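You operate a simulated robot arm through the tools that you are given. There is no shell and no other tool.

You run a simulated two-armed robot. Do the job below in one go: nothing can be reset, and whatever is moved stays where it is left.

JOB
Reset the counter, then test the grey bobbin from well 4 with weight 2.
Fine: the winder's tray; crank till the flag stands, then open the lever; leave bobbin and weight where they are. Set down upright: small bobbin.

Only the result counts: the job must be done as asked and must still hold three seconds after the hand-in. Knocking over, shifting, dropping, spilling or breaking anything else fails it.

ROBOT AND FRAMES
Two 6-joint arms with two-finger parallel grippers on one trunk that stands fixed in place. Base frame: the origin is at the foot of the trunk, x ahead of it, y to its left, z up; the work surface is at about z = 0.82. Units: m, rad, N and s.
The left shoulder is at [0.28, 0.185, 1.105], the right one opposite. With the tool pointing down near the work surface each hand reaches from about 0.54 to 0.92 m from the base axis, measured 20 degrees to its own side. Payload 1.57 kg a hand.
The TCP of each hand is the grasp point between the finger pads, 0.03 m short of the fingertips. In the tool frame z runs along the fingers and y along their closing line. The gripper opens to 0.08 m. The fingers are 0.017 m wide and 0.012 m thick; the gripper's body (0.04 by 0.082 m) begins 0.08 m behind the TCP.
Orientation is told as [roll, pitch, yaw] about the base's x, y, z axes, in that order, counted from this pose: with the fingers straight down and closing along the base's y, the tool's x points along the base's -x, its y along +y and its z along -z.

CONTROLS
- The arms move only by the tool send_rows. It takes "left_motion", "right_motion" or both (then of equal length, played together; a hand with none holds still); each is a list of rows, each a list of 7 numbers: the shift along the tool's x, y, z in units of 25 mm (1.0 is 25 mm), then the turn, a rotation vector about the tool's x, y, z in units of 5 degrees (1.0 is 5 degrees), then the gripper command, from -1 (shut) to 1 (fully open), values between in proportion. In form: [[x, y, z, rx, ry, rz, gripper], ...]. A call has 1 to 20 rows; each row shifts and turns the commanded pose from where the row before left it, along the tool's axes as they then stand. A call with a number of a shift or a turn outside -1 to 1 is refused whole. Rows are played at 5 a second. More than 0.05 m and 0.15 rad between two rows, or a gripper value outside its range, and nothing of the call is played. Where a pose cannot be reached the arm comes as near as it can. A force on the tool above 50 N (or 10 N above the force at the start of the call, whichever is more), or a blocked arm, ends the call early, and 0.2 s more pass. Each finger travels about 0.153 m/s and halts on what it meets, pressing with about 36 N; the grip force reading is that of the motor and also rises with nothing between the fingers. The clock runs only during rows and for 0.2 s after the last one: add rows that do not move to give the fingers time. The reply holds the time, the measured pose of the TCP, the force on the tool along the base axes, the opening and the grip force, in the units named above and with some noise, with the torque about the TCP (base axes, N m) and any sound that the robot's microphone picked up.
- Cameras (640 x 400 px; columns grow to the right, rows downward): "scene" is now at [0.2354, 0.0122, 1.5412]; the picture's right is [0.17, -0.98, 0.00], its down [-0.76, -0.13, -0.64] and it looks along [0.63, 0.11, -0.77] (base axes); focal length 312 px, centre (320, 200). "left" rides on the left gripper at [0.072, 0.007, -0.122] in its tool frame; the picture's right is [-0.09, 1.00, 0.00], its down [-0.84, -0.08, -0.54] and it looks along [-0.54, -0.05, 0.84] (tool axes); focal length 238 px, centre (320, 200). "right" rides on the right gripper at [0.072, -0.007, -0.122] in its tool frame; the picture's right is [0.09, 1.00, 0.00], its down [-0.84, 0.08, -0.54] and it looks along [-0.54, 0.05, 0.84] (tool axes); focal length 238 px, centre (320, 200). There is no depth. A picture from a camera that has moved, and an enlarged one, comes with that camera's place and axes in the base frame and with its lens.
- grab_frame(camera): a new picture of that camera. The clock stands still meanwhile.
- raise_lower(by): slides the trunk up (or, below 0, down) by that many m; the arms and the scene camera ride with it, the base frame stays. It gives what a move gives, with no picture.
- pan_tilt(pan, tilt): turns the head with the scene camera to pan (to the left, within 1.501 rad either way) and tilt (down, from -0.506 to 1.204), counted from straight ahead of the robot. It gives what a move gives.
- enlarge(camera, box): a new picture of the part [left, top, right, bottom] of that camera's present view, enlarged. The clock stands still meanwhile.
- close_job(): hands the job in; it is judged then, once.

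Places have to be worked out from the pictures, the camera data and where the tool is seen. Open the grippers and draw the arms clear of the work before you hand the job in, unless the task says otherwise.

The tools are called after "Call:" as name(argument=value, ...) on one line, values as JSON. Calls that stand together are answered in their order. send_rows: Moves the arms, as the interface text tells. Its arguments: {"type":"object","properties":{"left_motion":{"type":"array","items":{"type":"array","items":{"type":"number"}}},"right_motion":{"type":"array","items":{"type":"array","items":{"type":"number"}}}},"required":[]} The other tools are called the same way: raise_lower (by) moves the trunk up or down; pan_tilt (pan, tilt) turns the head that bears the scene camera; grab_frame (camera) takes a picture; enlarge (camera, box) takes an enlarged picture of a part of a camera's view; close_job () hands the job in.

At the start:

```text
clock: 0.0
left_eef_pos: [0.5309, 0.3005, 1.2541]
left_tcp_rot: [0.001, -0.001, -0.001]
left_force: [0.0, 0.2, -0.2]
left_ft_torque: [-0.01, 0.0, -0.01]
left_grip_width: 0.0798
left_gripper_force: 0.0
right_eef_pos: [0.5827, -0.1782, 1.1745]
right_tcp_rot: [0.001, -0.001, 0.0]
right_force: [-0.4, -0.4, 0.0]
right_ft_torque: [-0.02, 0.02, 0.01]
right_grip_width: 0.0801
right_gripper_force: 0.1
trunk travel left (down, up): [-0.8, 0.19]
head pan, tilt (commanded): [0.175, 0.878]
```

scene: 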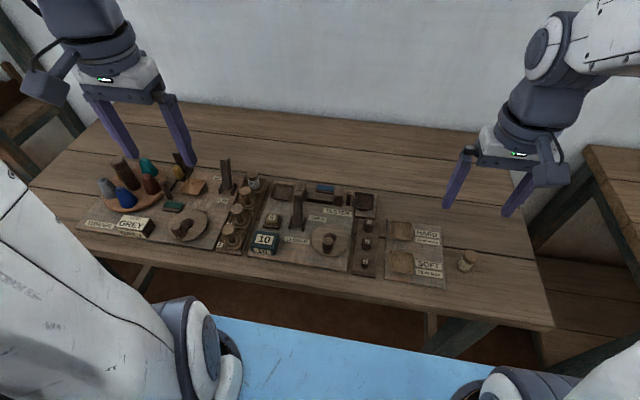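
right: 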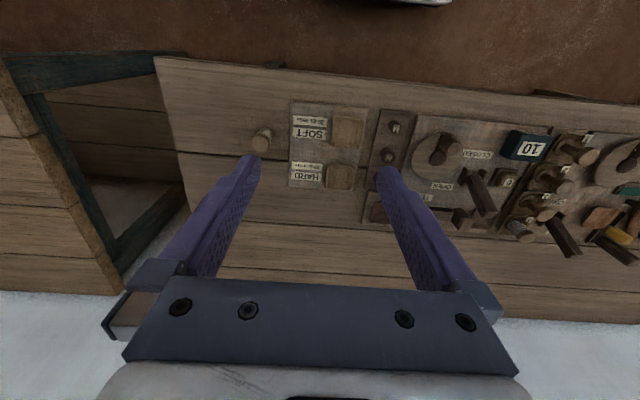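
left: 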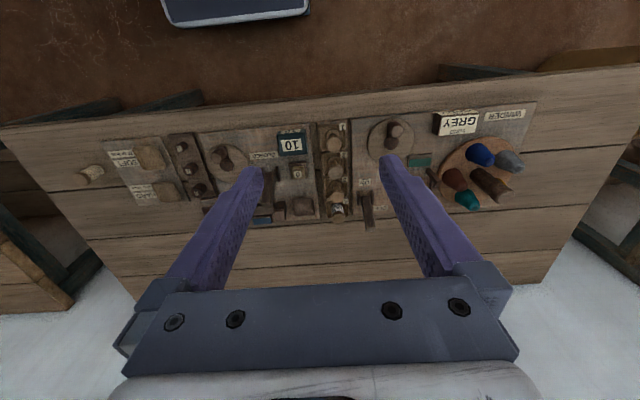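

I'll look closely at the work area first, by enlarging parts of the scene view.

Call:
enlarge(camera="scene", box=[80, 140, 260, 260])

Call:
enlarge(camera="scene", box=[220, 160, 400, 280])

Call:
enlarge(camera="scene", box=[340, 180, 500, 300])

```text
3.33 times, centred on (170, 200) of scene
camera zoom: at [0.2354, 0.0122, 1.5412], right [0.17, -0.98, 0.0], down [-0.76, -0.13, -0.64], along [0.63, 0.11, -0.77], focal length 1041 px, centre (820, 200)
```

zoom: 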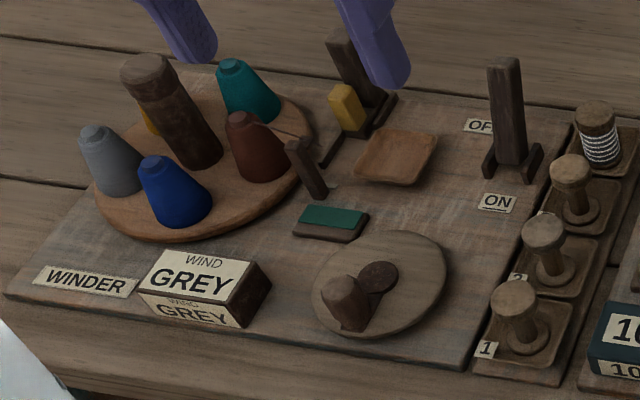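

```text
3.33 times, centred on (310, 220) of scene
camera zoom: at [0.2354, 0.0122, 1.5412], right [0.17, -0.98, 0.0], down [-0.76, -0.13, -0.64], along [0.63, 0.11, -0.77], focal length 1041 px, centre (353, 133)
```

zoom: 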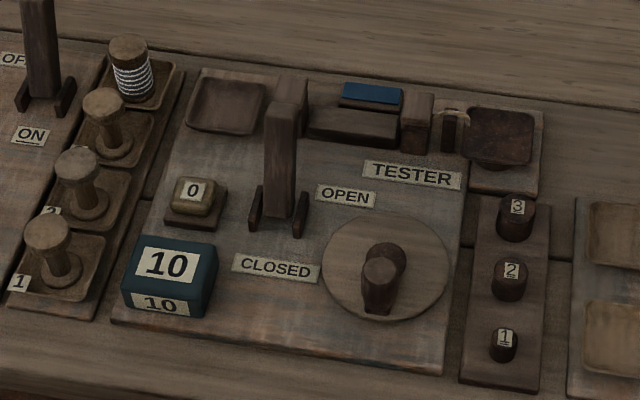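

```text
3.33 times, centred on (420, 240) of scene
camera zoom: at [0.2354, 0.0122, 1.5412], right [0.17, -0.98, 0.0], down [-0.76, -0.13, -0.64], along [0.63, 0.11, -0.77], focal length 1041 px, centre (-13, 67)
```

zoom: 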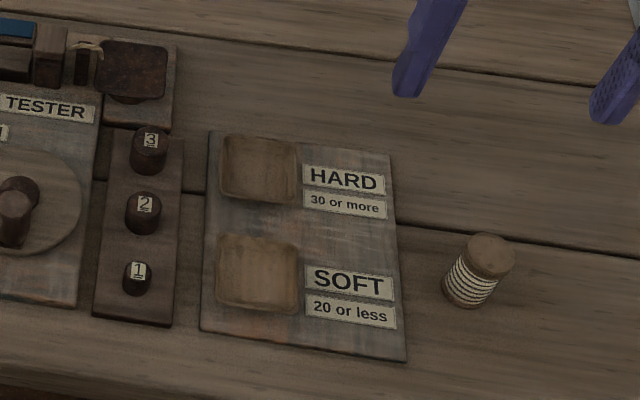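

The scene shows the winder (left), wells 1–4, the tester with lever, counter "10", "0" button and crank, and weights 1–3. I'll take enlarged wrist views to judge the shapes from other angles.

Call:
enlarge(camera="right", box=[360, 100, 640, 275])

Call:
enlarge(camera="left", box=[180, 110, 380, 235])

Call:
enlarge(camera="left", box=[60, 110, 260, 235])

```text
2.29 times, centred on (500, 188) of right
camera zoom: at [0.5102, -0.1838, 1.2952], right [-0.09, 1.0, 0.0], down [0.84, 0.08, 0.54], along [0.54, 0.05, -0.84], focal length 545 px, centre (-91, 229)
```

zoom: 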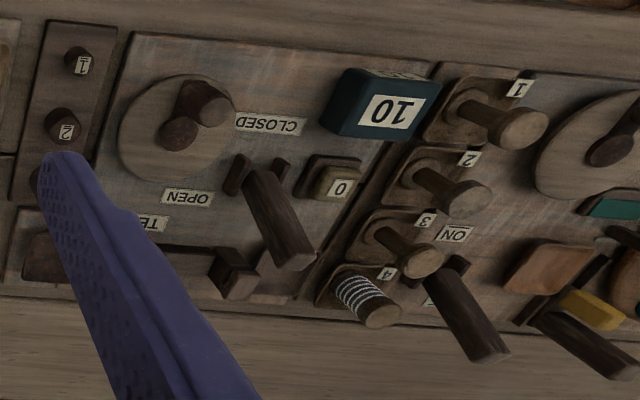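

```text
3.20 times, centred on (280, 172) of left
camera zoom: at [0.4593, 0.3073, 1.376], right [0.09, 1.0, 0.0], down [0.84, -0.08, 0.54], along [0.54, -0.05, -0.84], focal length 763 px, centre (448, 288)
```

zoom: 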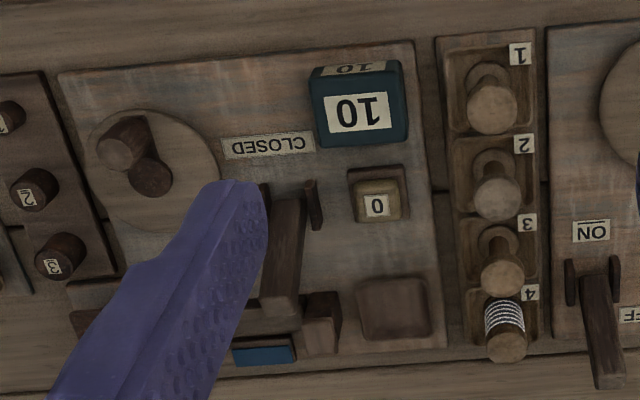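

```text
3.20 times, centred on (160, 172) of left
camera zoom: at [0.4593, 0.3073, 1.376], right [0.09, 1.0, 0.0], down [0.84, -0.08, 0.54], along [0.54, -0.05, -0.84], focal length 763 px, centre (832, 288)
```

zoom: 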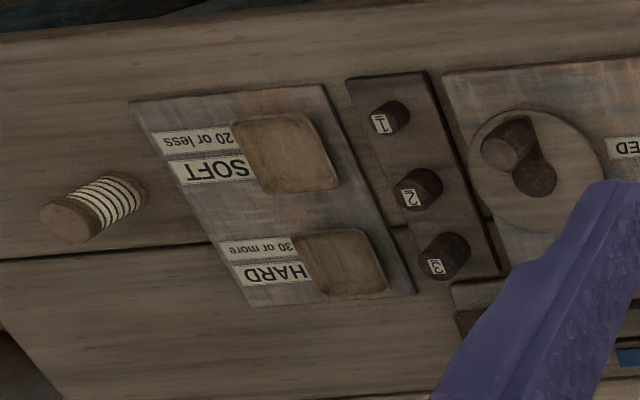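

The lever bases look upright or leaning away, and the flag (blue) lies flat behind the rail. I'll bring the right hand over the tester, with the left hand moved outward, to see it closer.

Call:
send_rows(right_motion=[[0, 1, 0.2, 0, 0, 0, 1], [0, 1, 0.2, 0, 0, 0, 1], [0, 1, 0.2, 0, 0, 0, 1], [0, 1, 0.2, 0, 0, 0, 1], [0, 1, 0.2, 0, 0, 0, 1], [0, 1, 0.2, 0, 0, 0, 1], [0, 1, 0.2, 0, 0, 0, 1], [0, 1, 0.2, 0, 0, 0, 1], [0, 1, 0.2, 0, 0, 0, 1], [0, 1, 0.2, 0, 0, 0, 1]], left_motion=[[0, 1, 0, 0, 0, 0, 1], [0, 1, 0, 0, 0, 0, 1], [0, 1, 0, 0, 0, 0, 1], [0, 1, 0, 0, 0, 0, 1], [0, 0, 0, 0, 0, 0, 1], [0, 0, 0, 0, 0, 0, 1], [0, 0, 0, 0, 0, 0, 1], [0, 0, 0, 0, 0, 0, 1], [0, 0, 0, 0, 0, 0, 1], [0, 0, 0, 0, 0, 0, 1]])

Call:
grab_frame(camera="right")

Call:
grab_frame(camera="scene")

```text
clock: 2.2
left_eef_pos: [0.5317, 0.3991, 1.2541]
left_tcp_rot: [0.001, 0.002, 0.001]
left_force: [-0.1, 0.9, 0.0]
left_ft_torque: [0.0, 0.0, 0.0]
left_grip_width: 0.08
left_gripper_force: 0.1
right_eef_pos: [0.5829, 0.0741, 1.123]
right_tcp_rot: [0.001, -0.001, 0.0]
right_force: [-0.8, -0.7, -0.6]
right_ft_torque: [-0.01, 0.01, 0.01]
right_grip_width: 0.0801
right_gripper_force: 0.0
trunk travel left (down, up): [-0.8, 0.19]
head pan, tilt (commanded): [0.175, 0.878]
```

```text
taken
camera right: at [0.5101, 0.0674, 1.2458], right [-0.09, 1.0, 0.0], down [0.84, 0.08, 0.54], along [0.54, 0.05, -0.84], focal length 238 px, centre (320, 200)
```

right: 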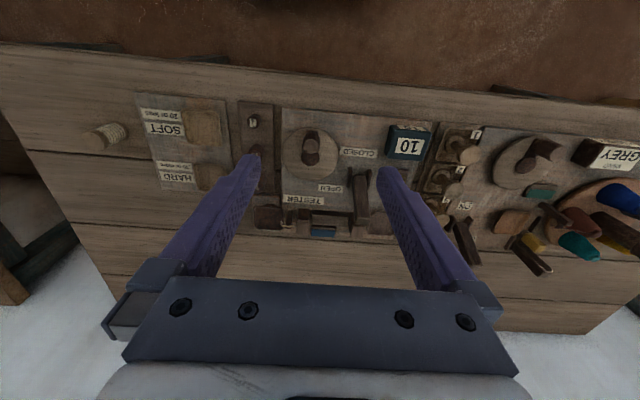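

```text
taken
camera scene: at [0.2353, 0.0122, 1.5412], right [0.17, -0.98, 0.0], down [-0.76, -0.13, -0.64], along [0.63, 0.11, -0.77], focal length 312 px, centre (320, 200)
```

scene: 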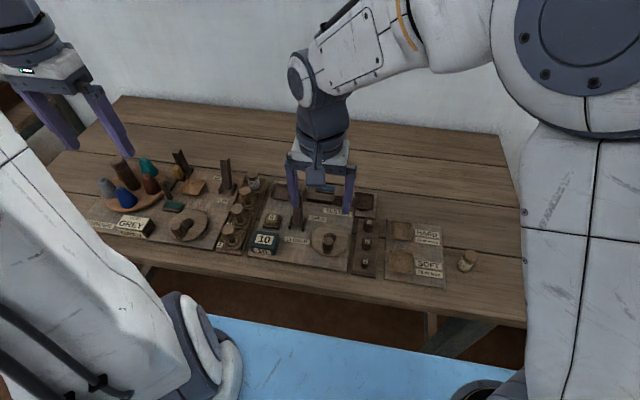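

Call:
enlarge(camera="right", box=[230, 110, 410, 245])

Call:
enlarge(camera="right", box=[400, 110, 600, 270])

Call:
enlarge(camera="left", box=[60, 100, 340, 260])

```text
2.96 times, centred on (320, 178) of right
camera zoom: at [0.5101, 0.0674, 1.2458], right [-0.09, 1.0, 0.0], down [0.84, 0.08, 0.54], along [0.54, 0.05, -0.84], focal length 706 px, centre (320, 267)
```

zoom: 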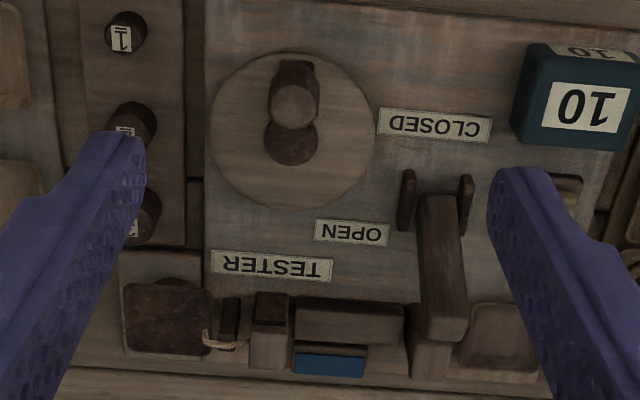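

```text
2.50 times, centred on (500, 190) of right
camera zoom: at [0.5101, 0.0674, 1.2458], right [-0.09, 1.0, 0.0], down [0.84, 0.08, 0.54], along [0.54, 0.05, -0.84], focal length 596 px, centre (-130, 225)
```

zoom: 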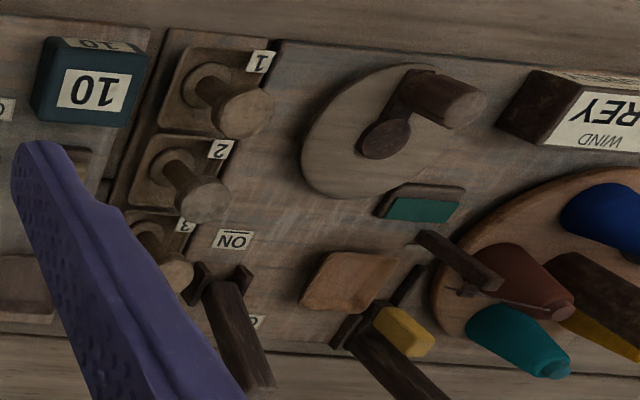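

```text
2.29 times, centred on (200, 180) of left
camera zoom: at [0.4604, 0.406, 1.3771], right [0.09, 1.0, 0.0], down [0.84, -0.08, 0.54], along [0.54, -0.05, -0.84], focal length 545 px, centre (594, 246)
```

zoom: 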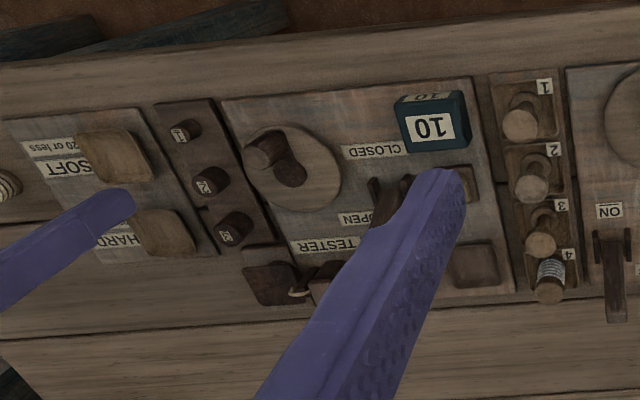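

The lever seems near vertical; I need its lean and the tester's layout more precisely. I'll move the right hand further forward for a second viewpoint.

Call:
send_rows(right_motion=[[-1, 0.4, 0, 0, 0, 0, 1], [-1, 0.4, 0, 0, 0, 0, 1], [-1, 0.4, 0, 0, 0, 0, 1], [-1, 0.4, 0, 0, 0, 0, 1], [-0.8, 0.4, 0, 0, 0, 0, 1], [0, 0, 0, 0, 0, 0, 1]])

Call:
grab_frame(camera="right")

Call:
enlarge(camera="right", box=[220, 60, 420, 260])

```text
clock: 3.6
left_eef_pos: [0.5316, 0.3988, 1.2551]
left_tcp_rot: [0.001, 0.0, 0.0]
left_force: [-0.8, 0.0, 0.2]
left_ft_torque: [-0.02, 0.01, 0.04]
left_grip_width: 0.0802
left_gripper_force: 0.0
right_eef_pos: [0.6997, 0.1225, 1.1212]
right_tcp_rot: [0.0, -0.001, 0.001]
right_force: [-0.5, 0.2, 0.1]
right_ft_torque: [0.01, -0.02, 0.01]
right_grip_width: 0.0799
right_gripper_force: 0.1
trunk travel left (down, up): [-0.8, 0.19]
head pan, tilt (commanded): [0.175, 0.878]
```

```text
taken
camera right: at [0.6278, 0.1164, 1.2437], right [-0.09, 1.0, 0.0], down [0.84, 0.08, 0.54], along [0.54, 0.05, -0.84], focal length 238 px, centre (320, 200)
```

right: 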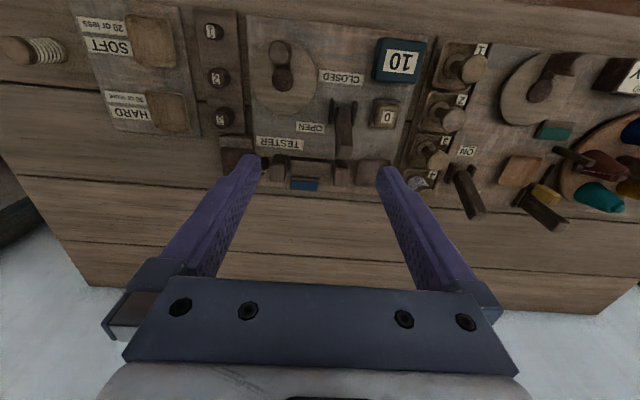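

```text
2.00 times, centred on (320, 160) of right
camera zoom: at [0.6278, 0.1164, 1.2437], right [-0.09, 1.0, 0.0], down [0.84, 0.08, 0.54], along [0.54, 0.05, -0.84], focal length 477 px, centre (320, 280)
```

zoom: 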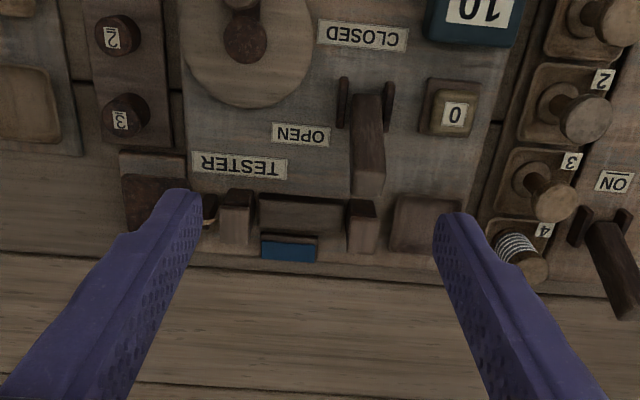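

Triangulating gives the lever pivot near (0.71, 0.16) and its top near (0.75, 0.16, 0.925), so it leans away: currently OPEN. Now I take tight enlargements to pin down the bobbin, the tray and the well.

Call:
enlarge(camera="right", box=[380, 140, 460, 200])

Call:
enlarge(camera="scene", box=[220, 160, 300, 220])

Call:
enlarge(camera="left", box=[180, 150, 340, 250])

```text
6.67 times, centred on (420, 170) of right
camera zoom: at [0.6278, 0.1164, 1.2437], right [-0.09, 1.0, 0.0], down [0.84, 0.08, 0.54], along [0.54, 0.05, -0.84], focal length 1589 px, centre (-347, 400)
```

zoom: 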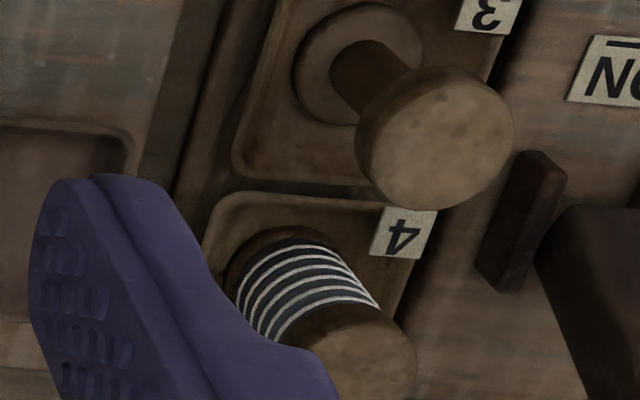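

```text
6.67 times, centred on (260, 190) of scene
camera zoom: at [0.2355, 0.0124, 1.5412], right [0.17, -0.98, 0.0], down [-0.76, -0.13, -0.64], along [0.63, 0.11, -0.77], focal length 2083 px, centre (720, 267)
```

zoom: 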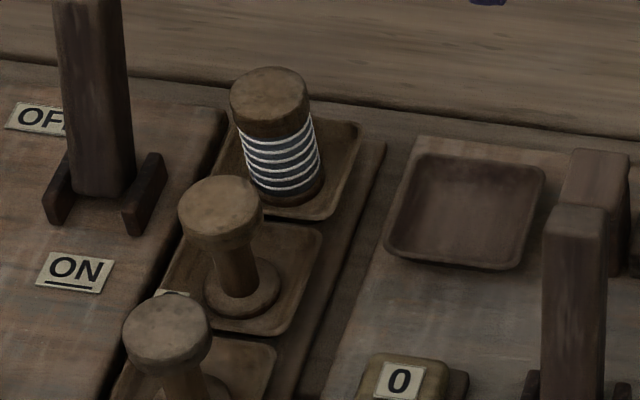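

```text
4.00 times, centred on (260, 200) of left
camera zoom: at [0.4605, 0.4061, 1.377], right [0.09, 1.0, 0.0], down [0.84, -0.08, 0.54], along [0.54, -0.05, -0.84], focal length 953 px, centre (560, 200)
```

zoom: 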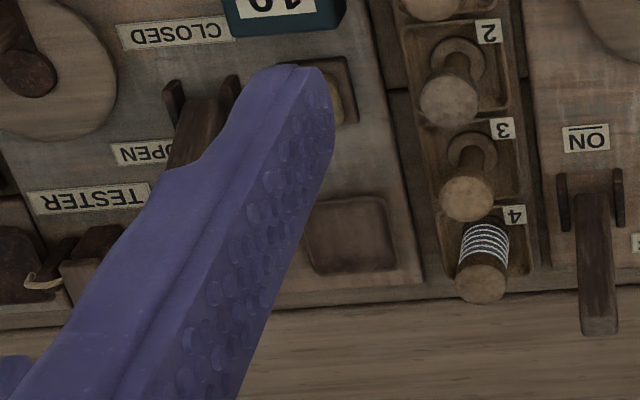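

Bobbin 4's head triangulates to about (0.837, 0.322) with its top at z≈0.884; the tester's tray is near (0.826, 0.231). Next I zoom on the button, the crank, the pan and weight 2.

Call:
enlarge(camera="scene", box=[255, 190, 335, 250])

Call:
enlarge(camera="scene", box=[305, 170, 385, 230])

Call:
enlarge(camera="scene", box=[310, 220, 390, 280])

Call:
enlarge(camera="right", box=[190, 20, 310, 110])

Call:
enlarge(camera="right", box=[300, 90, 410, 190])

```text
6.67 times, centred on (295, 220) of scene
camera zoom: at [0.2355, 0.0124, 1.5412], right [0.17, -0.98, 0.0], down [-0.76, -0.13, -0.64], along [0.63, 0.11, -0.77], focal length 2083 px, centre (487, 67)
```

zoom: 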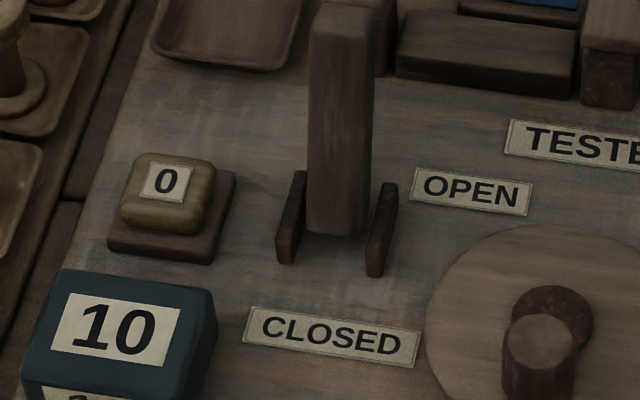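

```text
6.67 times, centred on (345, 200) of scene
camera zoom: at [0.2355, 0.0124, 1.5412], right [0.17, -0.98, 0.0], down [-0.76, -0.13, -0.64], along [0.63, 0.11, -0.77], focal length 2083 px, centre (153, 200)
```

zoom: 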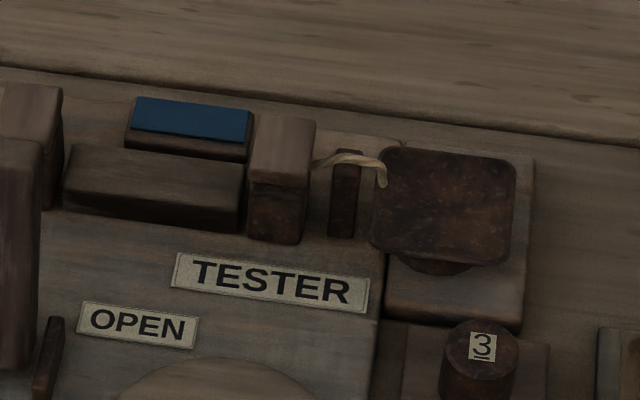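

```text
6.67 times, centred on (350, 250) of scene
camera zoom: at [0.2355, 0.0124, 1.5412], right [0.17, -0.98, 0.0], down [-0.76, -0.13, -0.64], along [0.63, 0.11, -0.77], focal length 2083 px, centre (120, -133)
```

zoom: 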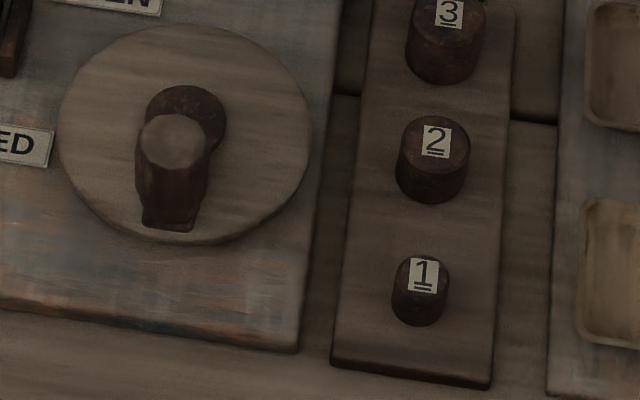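

```text
4.44 times, centred on (250, 65) of right
camera zoom: at [0.6278, 0.1164, 1.2437], right [-0.09, 1.0, 0.0], down [0.84, 0.08, 0.54], along [0.54, 0.05, -0.84], focal length 1059 px, centre (631, 800)
```

zoom: 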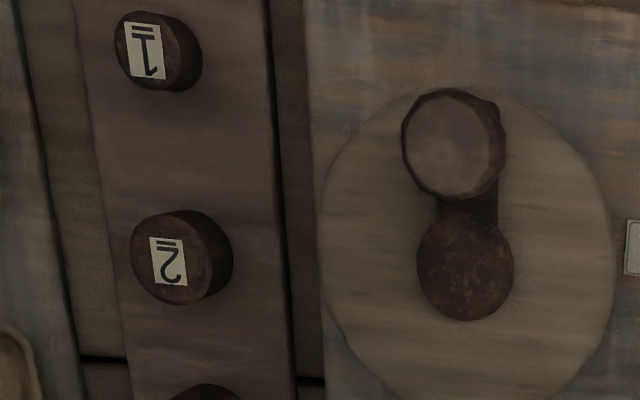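

```text
4.00 times, centred on (355, 140) of right
camera zoom: at [0.6278, 0.1164, 1.2437], right [-0.09, 1.0, 0.0], down [0.84, 0.08, 0.54], along [0.54, 0.05, -0.84], focal length 953 px, centre (180, 440)
```

zoom: 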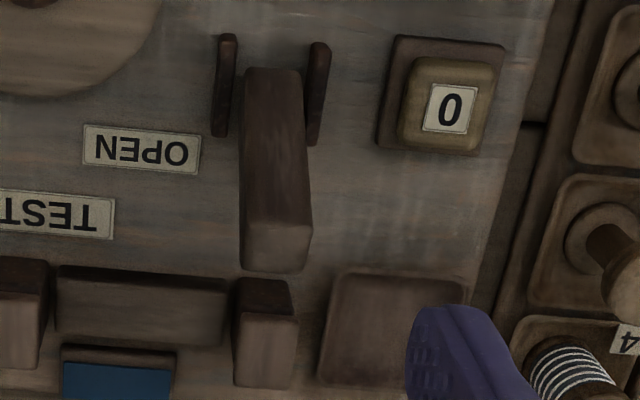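

Key places: "0" button top ≈ (0.714, 0.230, 0.852), crank hub (0.675, 0.065) with knob at radius ≈0.035 m, weight 2 top (0.682, −0.031, 0.856), pan top (0.820, −0.012, 0.848). I withdraw the right hand and bring the closed left hand above the reset button.

Call:
send_rows(right_motion=[[0.4, -1, 0, 0, 0, 0, 1], [0.4, -1, 0, 0, 0, 0, 1], [0.4, -1, 0, 0, 0, 0, 1], [0.4, -1, 0, 0, 0, 0, 1], [0.4, -1, 0, 0, 0, 0, 1], [0.4, -1, 0, 0, 0, 0, 1], [0.4, -1, 0, 0, 0, 0, 1], [0.4, -1, 0, 0, 0, 0, 1], [0.4, -1, 0, 0, 0, 0, 1], [0.4, -1, 0, 0, 0, 0, 1], [0, 0, 0, 0, 0, 0, 1], [0, 0, 0, 0, 0, 0, 1], [0, 0, 0, 0, 0, 0, 1], [0, 0, 0, 0, 0, 0, 1], [0, 0, 0, 0, 0, 0, 1], [0, 0, 0, 0, 0, 0, 1]], left_motion=[[0, 0, 0, 0, 0, 0, -1], [0, 0, 0, 0, 0, 0, -1], [0, 0, 0, 0, 0, 0, -1], [0, 0, 0, 0, 0, 0, -1], [0, 0, 0, 0, 0, 0, -1], [0, 0, 0, 0, 0, 0, -1], [0, 0, 0, 0, 0, 0, -1], [-0.91, -0.845, 0.6, 0, 0, 0, -1], [-0.91, -0.845, 0.6, 0, 0, 0, -1], [-0.91, -0.845, 0.6, 0, 0, 0, -1], [-0.91, -0.845, 0.6, 0, 0, 0, -1], [-0.91, -0.845, 0.6, 0, 0, 0, -1], [-0.91, -0.845, 0.6, 0, 0, 0, -1], [-0.91, -0.845, 0.6, 0, 0, 0, -1], [-0.91, -0.845, 0.6, 0, 0, 0, -1], [0, 0, 0, 0, 0, 0, -1]])

Call:
grab_frame(camera="left")

Call:
grab_frame(camera="scene")

```text
clock: 7.0
left_eef_pos: [0.7111, 0.2313, 1.1314]
left_tcp_rot: [-0.001, 0.001, 0.0]
left_force: [0.2, 0.3, -0.3]
left_ft_torque: [0.02, 0.02, -0.01]
left_grip_width: 0.0
left_gripper_force: 20.8
right_eef_pos: [0.6032, -0.129, 1.1252]
right_tcp_rot: [0.001, 0.0, 0.0]
right_force: [0.7, -0.1, 0.0]
right_ft_torque: [0.0, 0.03, 0.0]
right_grip_width: 0.0798
right_gripper_force: 0.1
trunk travel left (down, up): [-0.8, 0.19]
head pan, tilt (commanded): [0.175, 0.878]
```

```text
taken
camera left: at [0.6419, 0.2381, 1.2541], right [0.09, 1.0, 0.0], down [0.84, -0.08, 0.54], along [0.54, -0.05, -0.84], focal length 238 px, centre (320, 200)
```

left: 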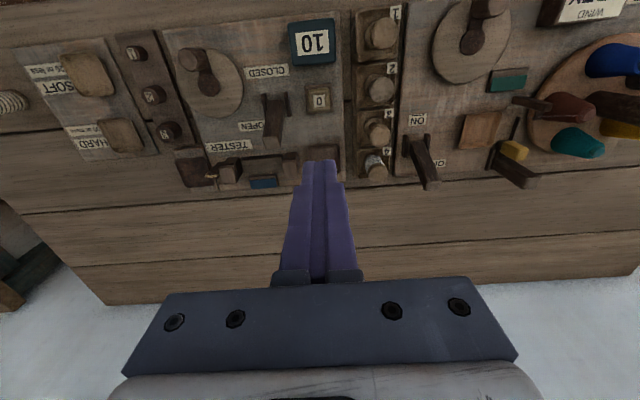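

```text
taken
camera scene: at [0.2357, 0.0121, 1.5411], right [0.17, -0.98, 0.0], down [-0.76, -0.13, -0.64], along [0.63, 0.11, -0.77], focal length 312 px, centre (320, 200)
```

scene: 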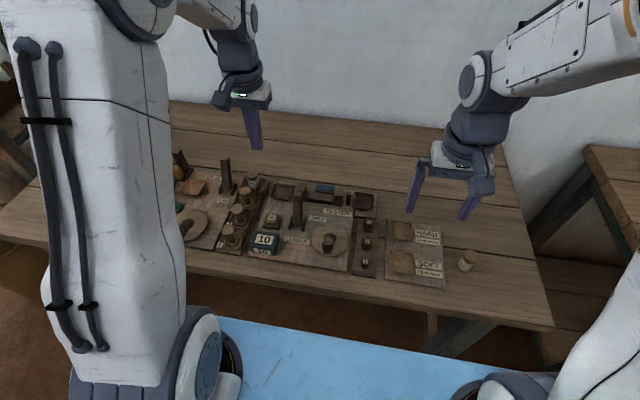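

The new left view puts the button at (0.714, 0.230), matching my estimate. I lower the closed left fingers to about 2 cm above it.

Call:
send_rows(left_motion=[[-0.01, -0.005, 0.9, 0, 0, 0, -1], [-0.01, -0.005, 0.9, 0, 0, 0, -1], [-0.01, -0.005, 0.9, 0, 0, 0, -1], [-0.01, -0.005, 0.9, 0, 0, 0, -1], [-0.01, -0.005, 0.9, 0, 0, 0, -1], [-0.01, -0.005, 0.9, 0, 0, 0, -1], [-0.01, -0.005, 0.9, 0, 0, 0, -1], [-0.01, -0.005, 0.9, 0, 0, 0, -1], [-0.01, -0.005, 0.9, 0, 0, 0, -1], [-0.01, -0.005, 0.7, 0, 0, 0, -1], [0, 0, 0, 0, 0, 0, -1]])

Call:
grab_frame(camera="left")

Call:
enlarge(camera="scene", box=[220, 150, 380, 270])

```text
clock: 9.4
left_eef_pos: [0.7131, 0.2303, 0.9116]
left_tcp_rot: [0.001, -0.002, -0.001]
left_force: [0.5, 0.1, -0.5]
left_ft_torque: [0.04, 0.0, -0.02]
left_grip_width: 0.0001
left_gripper_force: 21.6
right_eef_pos: [0.6025, -0.1296, 1.1241]
right_tcp_rot: [0.0, 0.0, 0.001]
right_force: [-0.5, -0.6, 0.8]
right_ft_torque: [0.01, 0.02, 0.02]
right_grip_width: 0.0801
right_gripper_force: 0.1
trunk travel left (down, up): [-0.8, 0.19]
head pan, tilt (commanded): [0.175, 0.878]
```

```text
taken
camera left: at [0.6431, 0.2374, 1.0353], right [0.09, 1.0, 0.0], down [0.84, -0.08, 0.54], along [0.54, -0.05, -0.84], focal length 238 px, centre (320, 200)
```

left: 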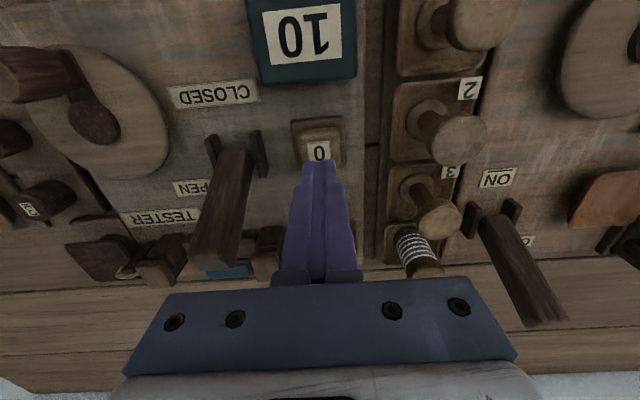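

```text
3.33 times, centred on (300, 210) of scene
camera zoom: at [0.2355, 0.0123, 1.5412], right [0.17, -0.98, 0.0], down [-0.76, -0.13, -0.64], along [0.63, 0.11, -0.77], focal length 1041 px, centre (387, 167)
```

zoom: 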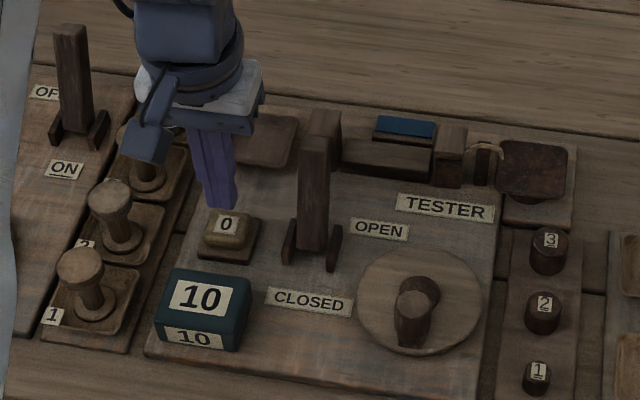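

Fingertips are about 3 cm above the button, centred on it. I press down in small steps and watch the force and the counter.

Call:
send_rows(left_motion=[[0, 0, 0.3, 0, 0, 0, -1], [0, 0, 0.3, 0, 0, 0, -1], [0, 0, 0.3, 0, 0, 0, -1], [0, 0, 0.2, 0, 0, 0, -1], [0, 0, 0.1, 0, 0, 0, -1], [0, 0, 0.1, 0, 0, 0, -1], [0, 0, 0, 0, 0, 0, -1]])

Call:
enlarge(camera="scene", box=[220, 150, 380, 270])

```text
clock: 11.0
left_eef_pos: [0.7142, 0.2313, 0.8817]
left_tcp_rot: [0.0, 0.0, 0.002]
left_force: [1.8, 1.0, 2.7]
left_ft_torque: [-0.01, -0.05, 0.0]
left_grip_width: 0.0
left_gripper_force: 21.1
right_eef_pos: [0.6025, -0.1283, 1.1245]
right_tcp_rot: [0.0, 0.0, 0.001]
right_force: [-1.1, 0.3, -0.2]
right_ft_torque: [-0.02, -0.01, 0.01]
right_grip_width: 0.08
right_gripper_force: 0.1
trunk travel left (down, up): [-0.8, 0.19]
head pan, tilt (commanded): [0.175, 0.878]
heard: click
```

```text
3.33 times, centred on (300, 210) of scene
camera zoom: at [0.2353, 0.0122, 1.5412], right [0.17, -0.98, 0.0], down [-0.76, -0.13, -0.64], along [0.63, 0.11, -0.77], focal length 1041 px, centre (387, 167)
```

zoom: 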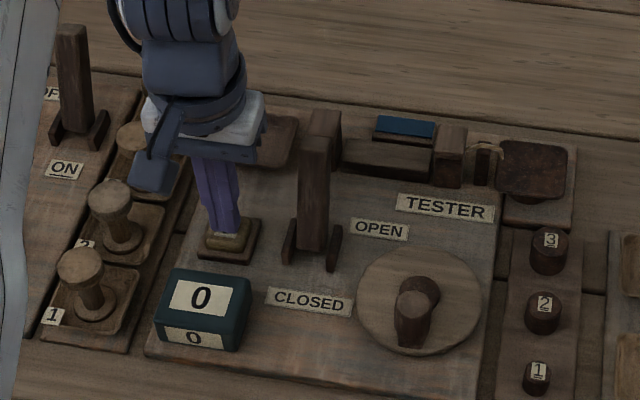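

A click was heard and the counter shows 0. I lift the left hand and bring it, opened, above the bobbin in well 4.

Call:
send_rows(left_motion=[[0, 0, -1, 0, 0, 0, -1], [0, 0, -1, 0, 0, 0, -1], [0, 0, -1, 0, 0, 0, -1], [0, 0, -1, 0, 0, 0, -1], [0, 0, -1, 0, 0, 0, -1], [-0.82, 0.61, -0.2, 0, 0, 0, 0.6], [-0.82, 0.61, -0.2, 0, 0, 0, 0.6], [-0.82, 0.61, 0, 0, 0, 0, 0.6], [-0.82, 0.61, 0, 0, 0, 0, 0.6], [-0.82, 0.61, 0, 0, 0, 0, 0.6], [-0.82, 0.61, 0, 0, 0, 0, 0.6], [0, 0, 0, 0, 0, 0, 0.6]])

Call:
grab_frame(camera="left")

Call:
enlarge(camera="scene", box=[210, 130, 310, 205])

```text
clock: 13.6
left_eef_pos: [0.8388, 0.3233, 1.017]
left_tcp_rot: [-0.002, 0.001, 0.001]
left_force: [0.4, 0.8, -0.2]
left_ft_torque: [0.02, 0.01, -0.02]
left_grip_width: 0.0642
left_gripper_force: 0.1
right_eef_pos: [0.6029, -0.1293, 1.1249]
right_tcp_rot: [0.002, 0.001, 0.0]
right_force: [-0.7, 0.2, 0.5]
right_ft_torque: [-0.02, 0.04, 0.02]
right_grip_width: 0.0801
right_gripper_force: 0.1
trunk travel left (down, up): [-0.8, 0.19]
head pan, tilt (commanded): [0.175, 0.878]
```

```text
taken
camera left: at [0.7675, 0.3298, 1.1402], right [0.09, 1.0, 0.0], down [0.84, -0.08, 0.54], along [0.54, -0.05, -0.84], focal length 238 px, centre (320, 200)
```

left: 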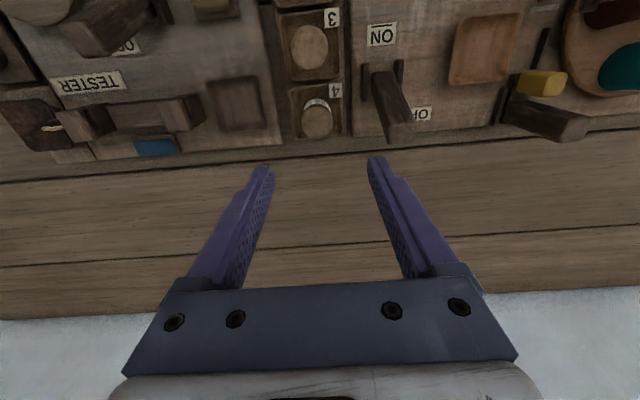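

```text
5.33 times, centred on (260, 168) of scene
camera zoom: at [0.2356, 0.0124, 1.5412], right [0.17, -0.98, 0.0], down [-0.76, -0.13, -0.64], along [0.63, 0.11, -0.77], focal length 1666 px, centre (640, 373)
```

zoom: 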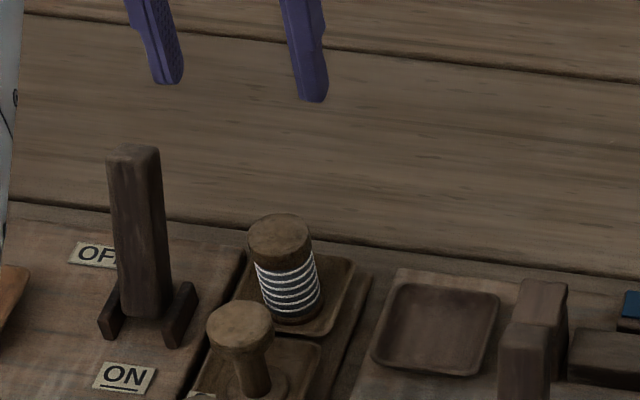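

Call:
enlarge(camera="left", box=[190, 60, 370, 160])

```text
3.56 times, centred on (280, 110) of left
camera zoom: at [0.7675, 0.3298, 1.1402], right [0.09, 1.0, 0.0], down [0.84, -0.08, 0.54], along [0.54, -0.05, -0.84], focal length 848 px, centre (462, 520)
```

zoom: 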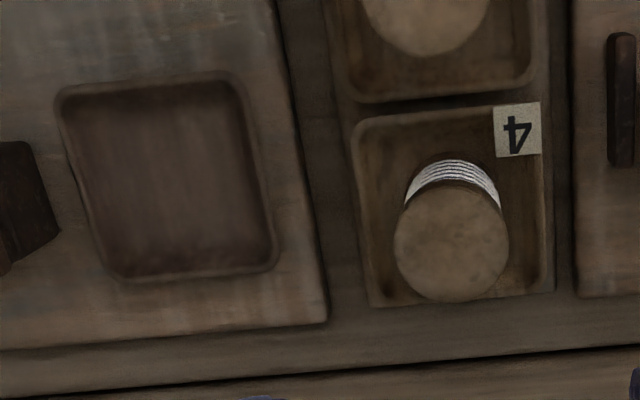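

Combining both views, the tester tray's rim is at (0.815, 0.231) and z≈0.847, and bobbin 4's axis is at about (0.834, 0.321). I descend around the bobbin and close the left gripper on it.

Call:
send_rows(left_motion=[[0.09, -0.05, 0.7, 0, 0, 0, 0.6], [0.08, -0.04, 0.9, 0, 0, 0, 0.6], [0, 0, 0.9, 0, 0, 0, 0.6], [0, 0, 0.9, 0, 0, 0, 0.6], [0, 0, 0.9, 0, 0, 0, 0.6], [0, 0, 0.9, 0, 0, 0, 0.6], [0, 0, 0.1, 0, 0, 0, 0.6], [0, 0, 0, 0, 0, 0, 0.6]])

Call:
enlarge(camera="scene", box=[210, 130, 310, 205])

Call:
grab_frame(camera="left")

```text
clock: 15.4
left_eef_pos: [0.8329, 0.3203, 0.8836]
left_tcp_rot: [0.0, 0.0, 0.0]
left_force: [0.2, 0.8, -0.3]
left_ft_torque: [0.02, 0.02, 0.02]
left_grip_width: 0.0638
left_gripper_force: 0.1
right_eef_pos: [0.603, -0.1297, 1.1252]
right_tcp_rot: [-0.001, 0.0, -0.001]
right_force: [-0.1, 0.8, 0.2]
right_ft_torque: [0.02, -0.03, -0.02]
right_grip_width: 0.0799
right_gripper_force: 0.2
trunk travel left (down, up): [-0.8, 0.19]
head pan, tilt (commanded): [0.175, 0.878]
```

```text
5.33 times, centred on (260, 168) of scene
camera zoom: at [0.2354, 0.0122, 1.5412], right [0.17, -0.98, 0.0], down [-0.76, -0.13, -0.64], along [0.63, 0.11, -0.77], focal length 1666 px, centre (640, 373)
```

zoom: 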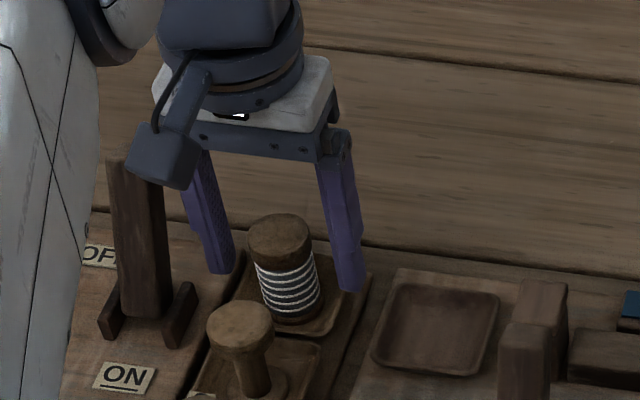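

```text
taken
camera left: at [0.7629, 0.3269, 1.0059], right [0.09, 1.0, 0.0], down [0.84, -0.08, 0.54], along [0.54, -0.05, -0.84], focal length 238 px, centre (320, 200)
```

left: 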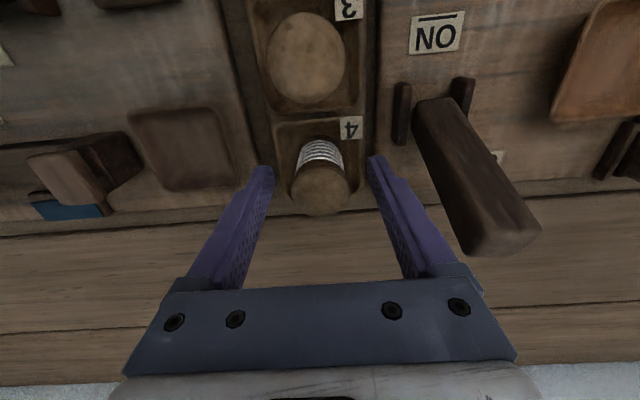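

The bobbin is centred between the fingers (axis ≈ (0.833, 0.321)). I close the left gripper on it and hold.

Call:
send_rows(left_motion=[[0, 0, 0, 0, 0, 0, -1], [0, 0, 0, 0, 0, 0, -1], [0, 0, 0, 0, 0, 0, -1]])

```text
clock: 16.2
left_eef_pos: [0.8329, 0.3205, 0.8836]
left_tcp_rot: [0.0, 0.001, -0.001]
left_force: [0.5, 0.2, -0.8]
left_ft_torque: [0.0, 0.0, -0.03]
left_grip_width: 0.0324
left_gripper_force: 36.2
right_eef_pos: [0.6025, -0.1295, 1.1253]
right_tcp_rot: [-0.002, 0.0, -0.001]
right_force: [0.4, 0.2, 0.2]
right_ft_torque: [-0.01, -0.01, 0.02]
right_grip_width: 0.08
right_gripper_force: 0.1
trunk travel left (down, up): [-0.8, 0.19]
head pan, tilt (commanded): [0.175, 0.878]
```

Gripped at 32 mm. I lift it straight up 7.5 cm and check.

Call:
send_rows(left_motion=[[0, 0, -0.5, 0, 0, 0, -1], [0, 0, -0.8, 0, 0, 0, -1], [0, 0, -0.8, 0, 0, 0, -1], [0, 0, -0.9, 0, 0, 0, -1], [0, 0, 0, 0, 0, 0, -1]])

Call:
enlarge(camera="scene", box=[210, 130, 310, 205])

Call:
grab_frame(camera="left")

```text
clock: 17.4
left_eef_pos: [0.833, 0.3223, 0.9599]
left_tcp_rot: [0.001, -0.001, 0.0]
left_force: [0.2, -0.1, -0.3]
left_ft_torque: [0.03, 0.01, 0.0]
left_grip_width: 0.0325
left_gripper_force: 36.2
right_eef_pos: [0.6035, -0.1283, 1.1246]
right_tcp_rot: [0.0, 0.0, -0.001]
right_force: [-0.6, 0.0, -0.6]
right_ft_torque: [0.01, 0.01, -0.01]
right_grip_width: 0.0799
right_gripper_force: 0.0
trunk travel left (down, up): [-0.8, 0.19]
head pan, tilt (commanded): [0.175, 0.878]
```

```text
5.33 times, centred on (260, 168) of scene
camera zoom: at [0.2353, 0.0122, 1.5412], right [0.17, -0.98, 0.0], down [-0.76, -0.13, -0.64], along [0.63, 0.11, -0.77], focal length 1666 px, centre (640, 373)
```

zoom: 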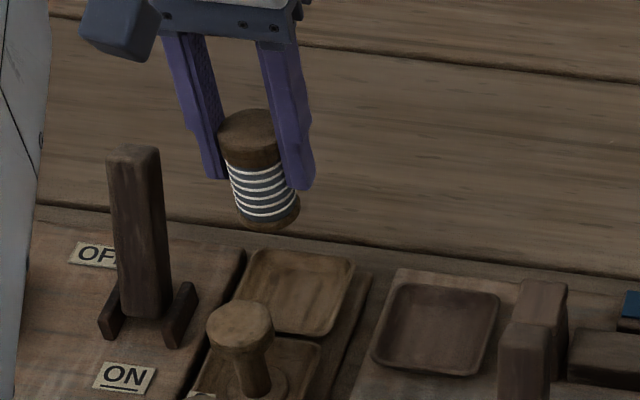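

```text
taken
camera left: at [0.7627, 0.3285, 1.0819], right [0.09, 1.0, 0.0], down [0.84, -0.08, 0.54], along [0.54, -0.05, -0.84], focal length 238 px, centre (320, 200)
```

left: 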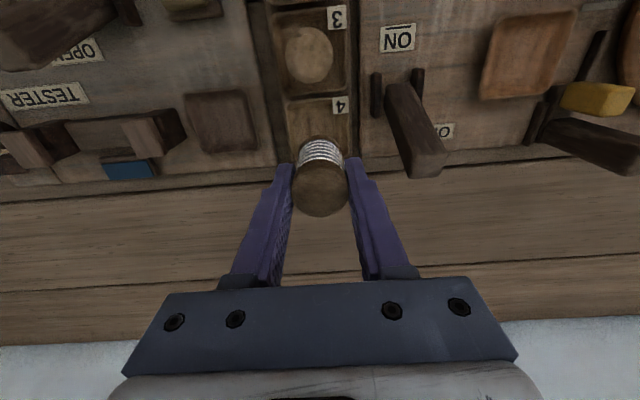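

The bobbin is held upright. I take one more look at the empty tester tray to refine its place before moving over it.

Call:
enlarge(camera="left", box=[150, 60, 310, 160])

Call:
enlarge(camera="scene", box=[260, 170, 340, 220])

```text
4.00 times, centred on (230, 110) of left
camera zoom: at [0.7627, 0.3285, 1.0819], right [0.09, 1.0, 0.0], down [0.84, -0.08, 0.54], along [0.54, -0.05, -0.84], focal length 953 px, centre (680, 560)
```

zoom: 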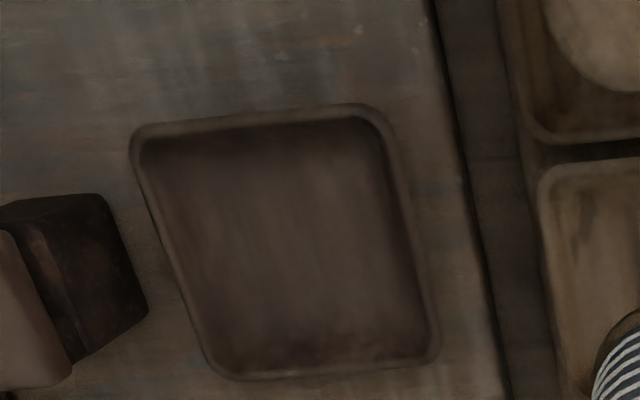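

```text
8.00 times, centred on (300, 195) of scene
camera zoom: at [0.2353, 0.0122, 1.5412], right [0.17, -0.98, 0.0], down [-0.76, -0.13, -0.64], along [0.63, 0.11, -0.77], focal length 2499 px, centre (480, 240)
```

zoom: 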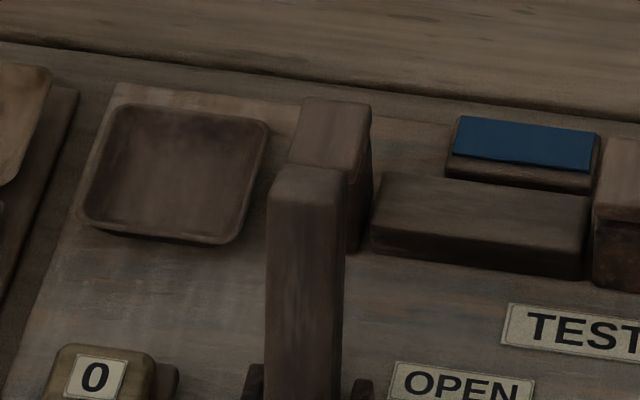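

The tray centre triangulates cleanly to (0.816, 0.230), rim z≈0.846. I carry the bobbin over it and descend to just above the floor.

Call:
send_rows(left_motion=[[0.134, -0.738, 0, 0, 0, 0, -1], [0.134, -0.738, 0, 0, 0, 0, -1], [0.134, -0.738, 0, 0, 0, 0, -1], [0.134, -0.738, 0, 0, 0, 0, -1], [0.134, -0.738, 0, 0, 0, 0, -1], [0, 0, 0, 0, 0, 0, -1], [0, 0, 0.7, 0, 0, 0, -1], [0, 0, 0.7, 0, 0, 0, -1], [0, 0, 0.7, 0, 0, 0, -1], [0, 0, 0.4, 0, 0, 0, -1], [0, 0, 0, 0, 0, 0, -1]])

Call:
enlarge(camera="scene", box=[230, 140, 330, 215])

Call:
grab_frame(camera="left")

```text
clock: 19.8
left_eef_pos: [0.816, 0.2275, 0.8955]
left_tcp_rot: [0.002, -0.002, 0.0]
left_force: [0.1, 0.1, -0.2]
left_ft_torque: [0.01, -0.01, 0.03]
left_grip_width: 0.0324
left_gripper_force: 36.5
right_eef_pos: [0.6036, -0.1286, 1.1252]
right_tcp_rot: [0.001, 0.0, 0.001]
right_force: [0.6, -0.2, -0.5]
right_ft_torque: [-0.06, -0.03, -0.02]
right_grip_width: 0.0801
right_gripper_force: 0.1
trunk travel left (down, up): [-0.8, 0.19]
head pan, tilt (commanded): [0.175, 0.878]
```

```text
5.33 times, centred on (280, 178) of scene
camera zoom: at [0.2355, 0.0123, 1.5412], right [0.17, -0.98, 0.0], down [-0.76, -0.13, -0.64], along [0.63, 0.11, -0.77], focal length 1666 px, centre (533, 320)
```

zoom: 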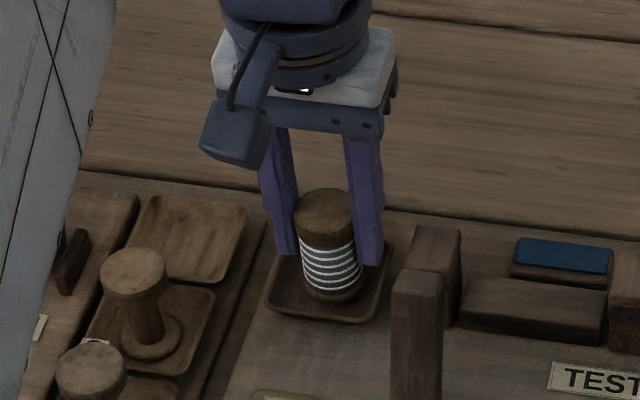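

```text
taken
camera left: at [0.7447, 0.2342, 1.0186], right [0.09, 1.0, 0.0], down [0.84, -0.08, 0.54], along [0.54, -0.05, -0.84], focal length 238 px, centre (320, 200)
```

left: 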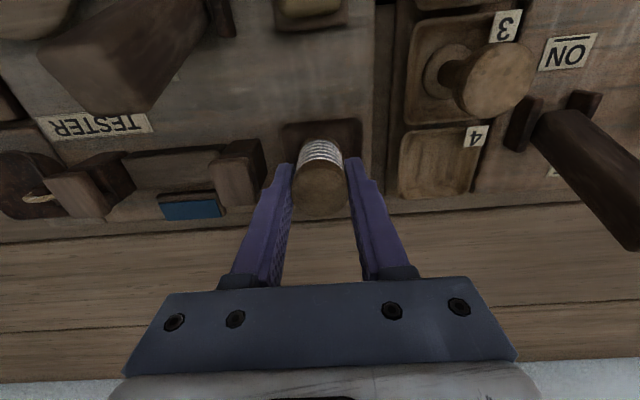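

The bobbin is inside the tray rim, nearly at the floor. I shift it 2 mm to the left to centre it and look closer.

Call:
send_rows(left_motion=[[0, 0.1, 0, 0, 0, 0, -1], [0, 0, 0.08, 0, 0, 0, -1], [0, 0, 0.08, 0, 0, 0, -1], [0, 0, 0, 0, 0, 0, -1]])

Call:
enlarge(camera="scene", box=[260, 165, 320, 205])

Call:
enlarge(camera="left", box=[260, 100, 400, 220])

```text
clock: 20.8
left_eef_pos: [0.8151, 0.2284, 0.8914]
left_tcp_rot: [0.0, 0.001, 0.001]
left_force: [0.2, 0.1, -1.0]
left_ft_torque: [0.0, 0.0, 0.01]
left_grip_width: 0.0327
left_gripper_force: 36.1
right_eef_pos: [0.6024, -0.1302, 1.1253]
right_tcp_rot: [0.001, 0.0, 0.0]
right_force: [-0.5, -0.2, 0.2]
right_ft_torque: [-0.01, -0.03, 0.01]
right_grip_width: 0.0799
right_gripper_force: 0.0
trunk travel left (down, up): [-0.8, 0.19]
head pan, tilt (commanded): [0.175, 0.878]
```

```text
10.00 times, centred on (290, 185) of scene
camera zoom: at [0.2354, 0.0122, 1.5412], right [0.17, -0.98, 0.0], down [-0.76, -0.13, -0.64], along [0.63, 0.11, -0.77], focal length 3124 px, centre (620, 350)
```

zoom: 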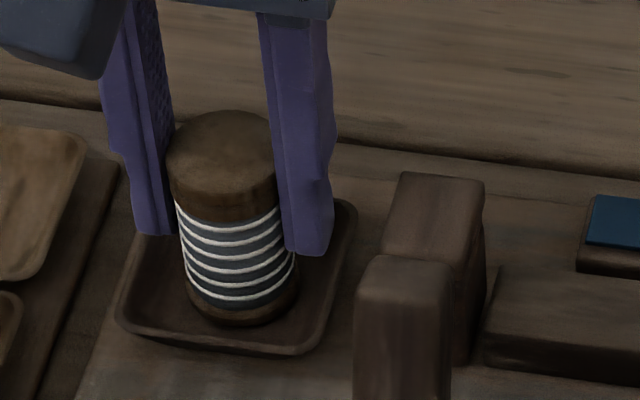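

```text
3.33 times, centred on (330, 160) of left
camera zoom: at [0.7453, 0.2363, 1.0144], right [0.09, 1.0, 0.0], down [0.84, -0.08, 0.54], along [0.54, -0.05, -0.84], focal length 794 px, centre (287, 333)
```

zoom: 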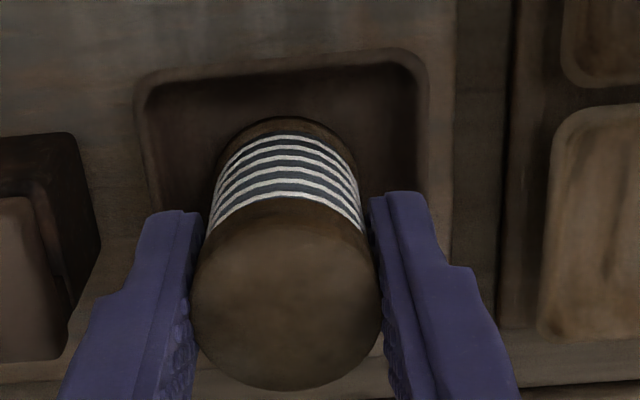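

Still slightly above the floor and well centred. I keep lowering in 2 mm steps.

Call:
send_rows(left_motion=[[0, 0, 0.08, 0, 0, 0, -1], [0, 0, 0.08, 0, 0, 0, -1], [0, 0, 0, 0, 0, 0, -1]])

```text
clock: 21.6
left_eef_pos: [0.8182, 0.2288, 0.8887]
left_tcp_rot: [0.001, -0.002, -0.001]
left_force: [-2.1, -0.4, 5.1]
left_ft_torque: [-0.02, 0.11, 0.02]
left_grip_width: 0.0322
left_gripper_force: 36.3
right_eef_pos: [0.6033, -0.1296, 1.1244]
right_tcp_rot: [0.001, -0.001, 0.002]
right_force: [0.1, 0.2, 0.1]
right_ft_torque: [0.01, 0.0, 0.01]
right_grip_width: 0.0802
right_gripper_force: 0.0
trunk travel left (down, up): [-0.8, 0.19]
head pan, tilt (commanded): [0.175, 0.878]
```

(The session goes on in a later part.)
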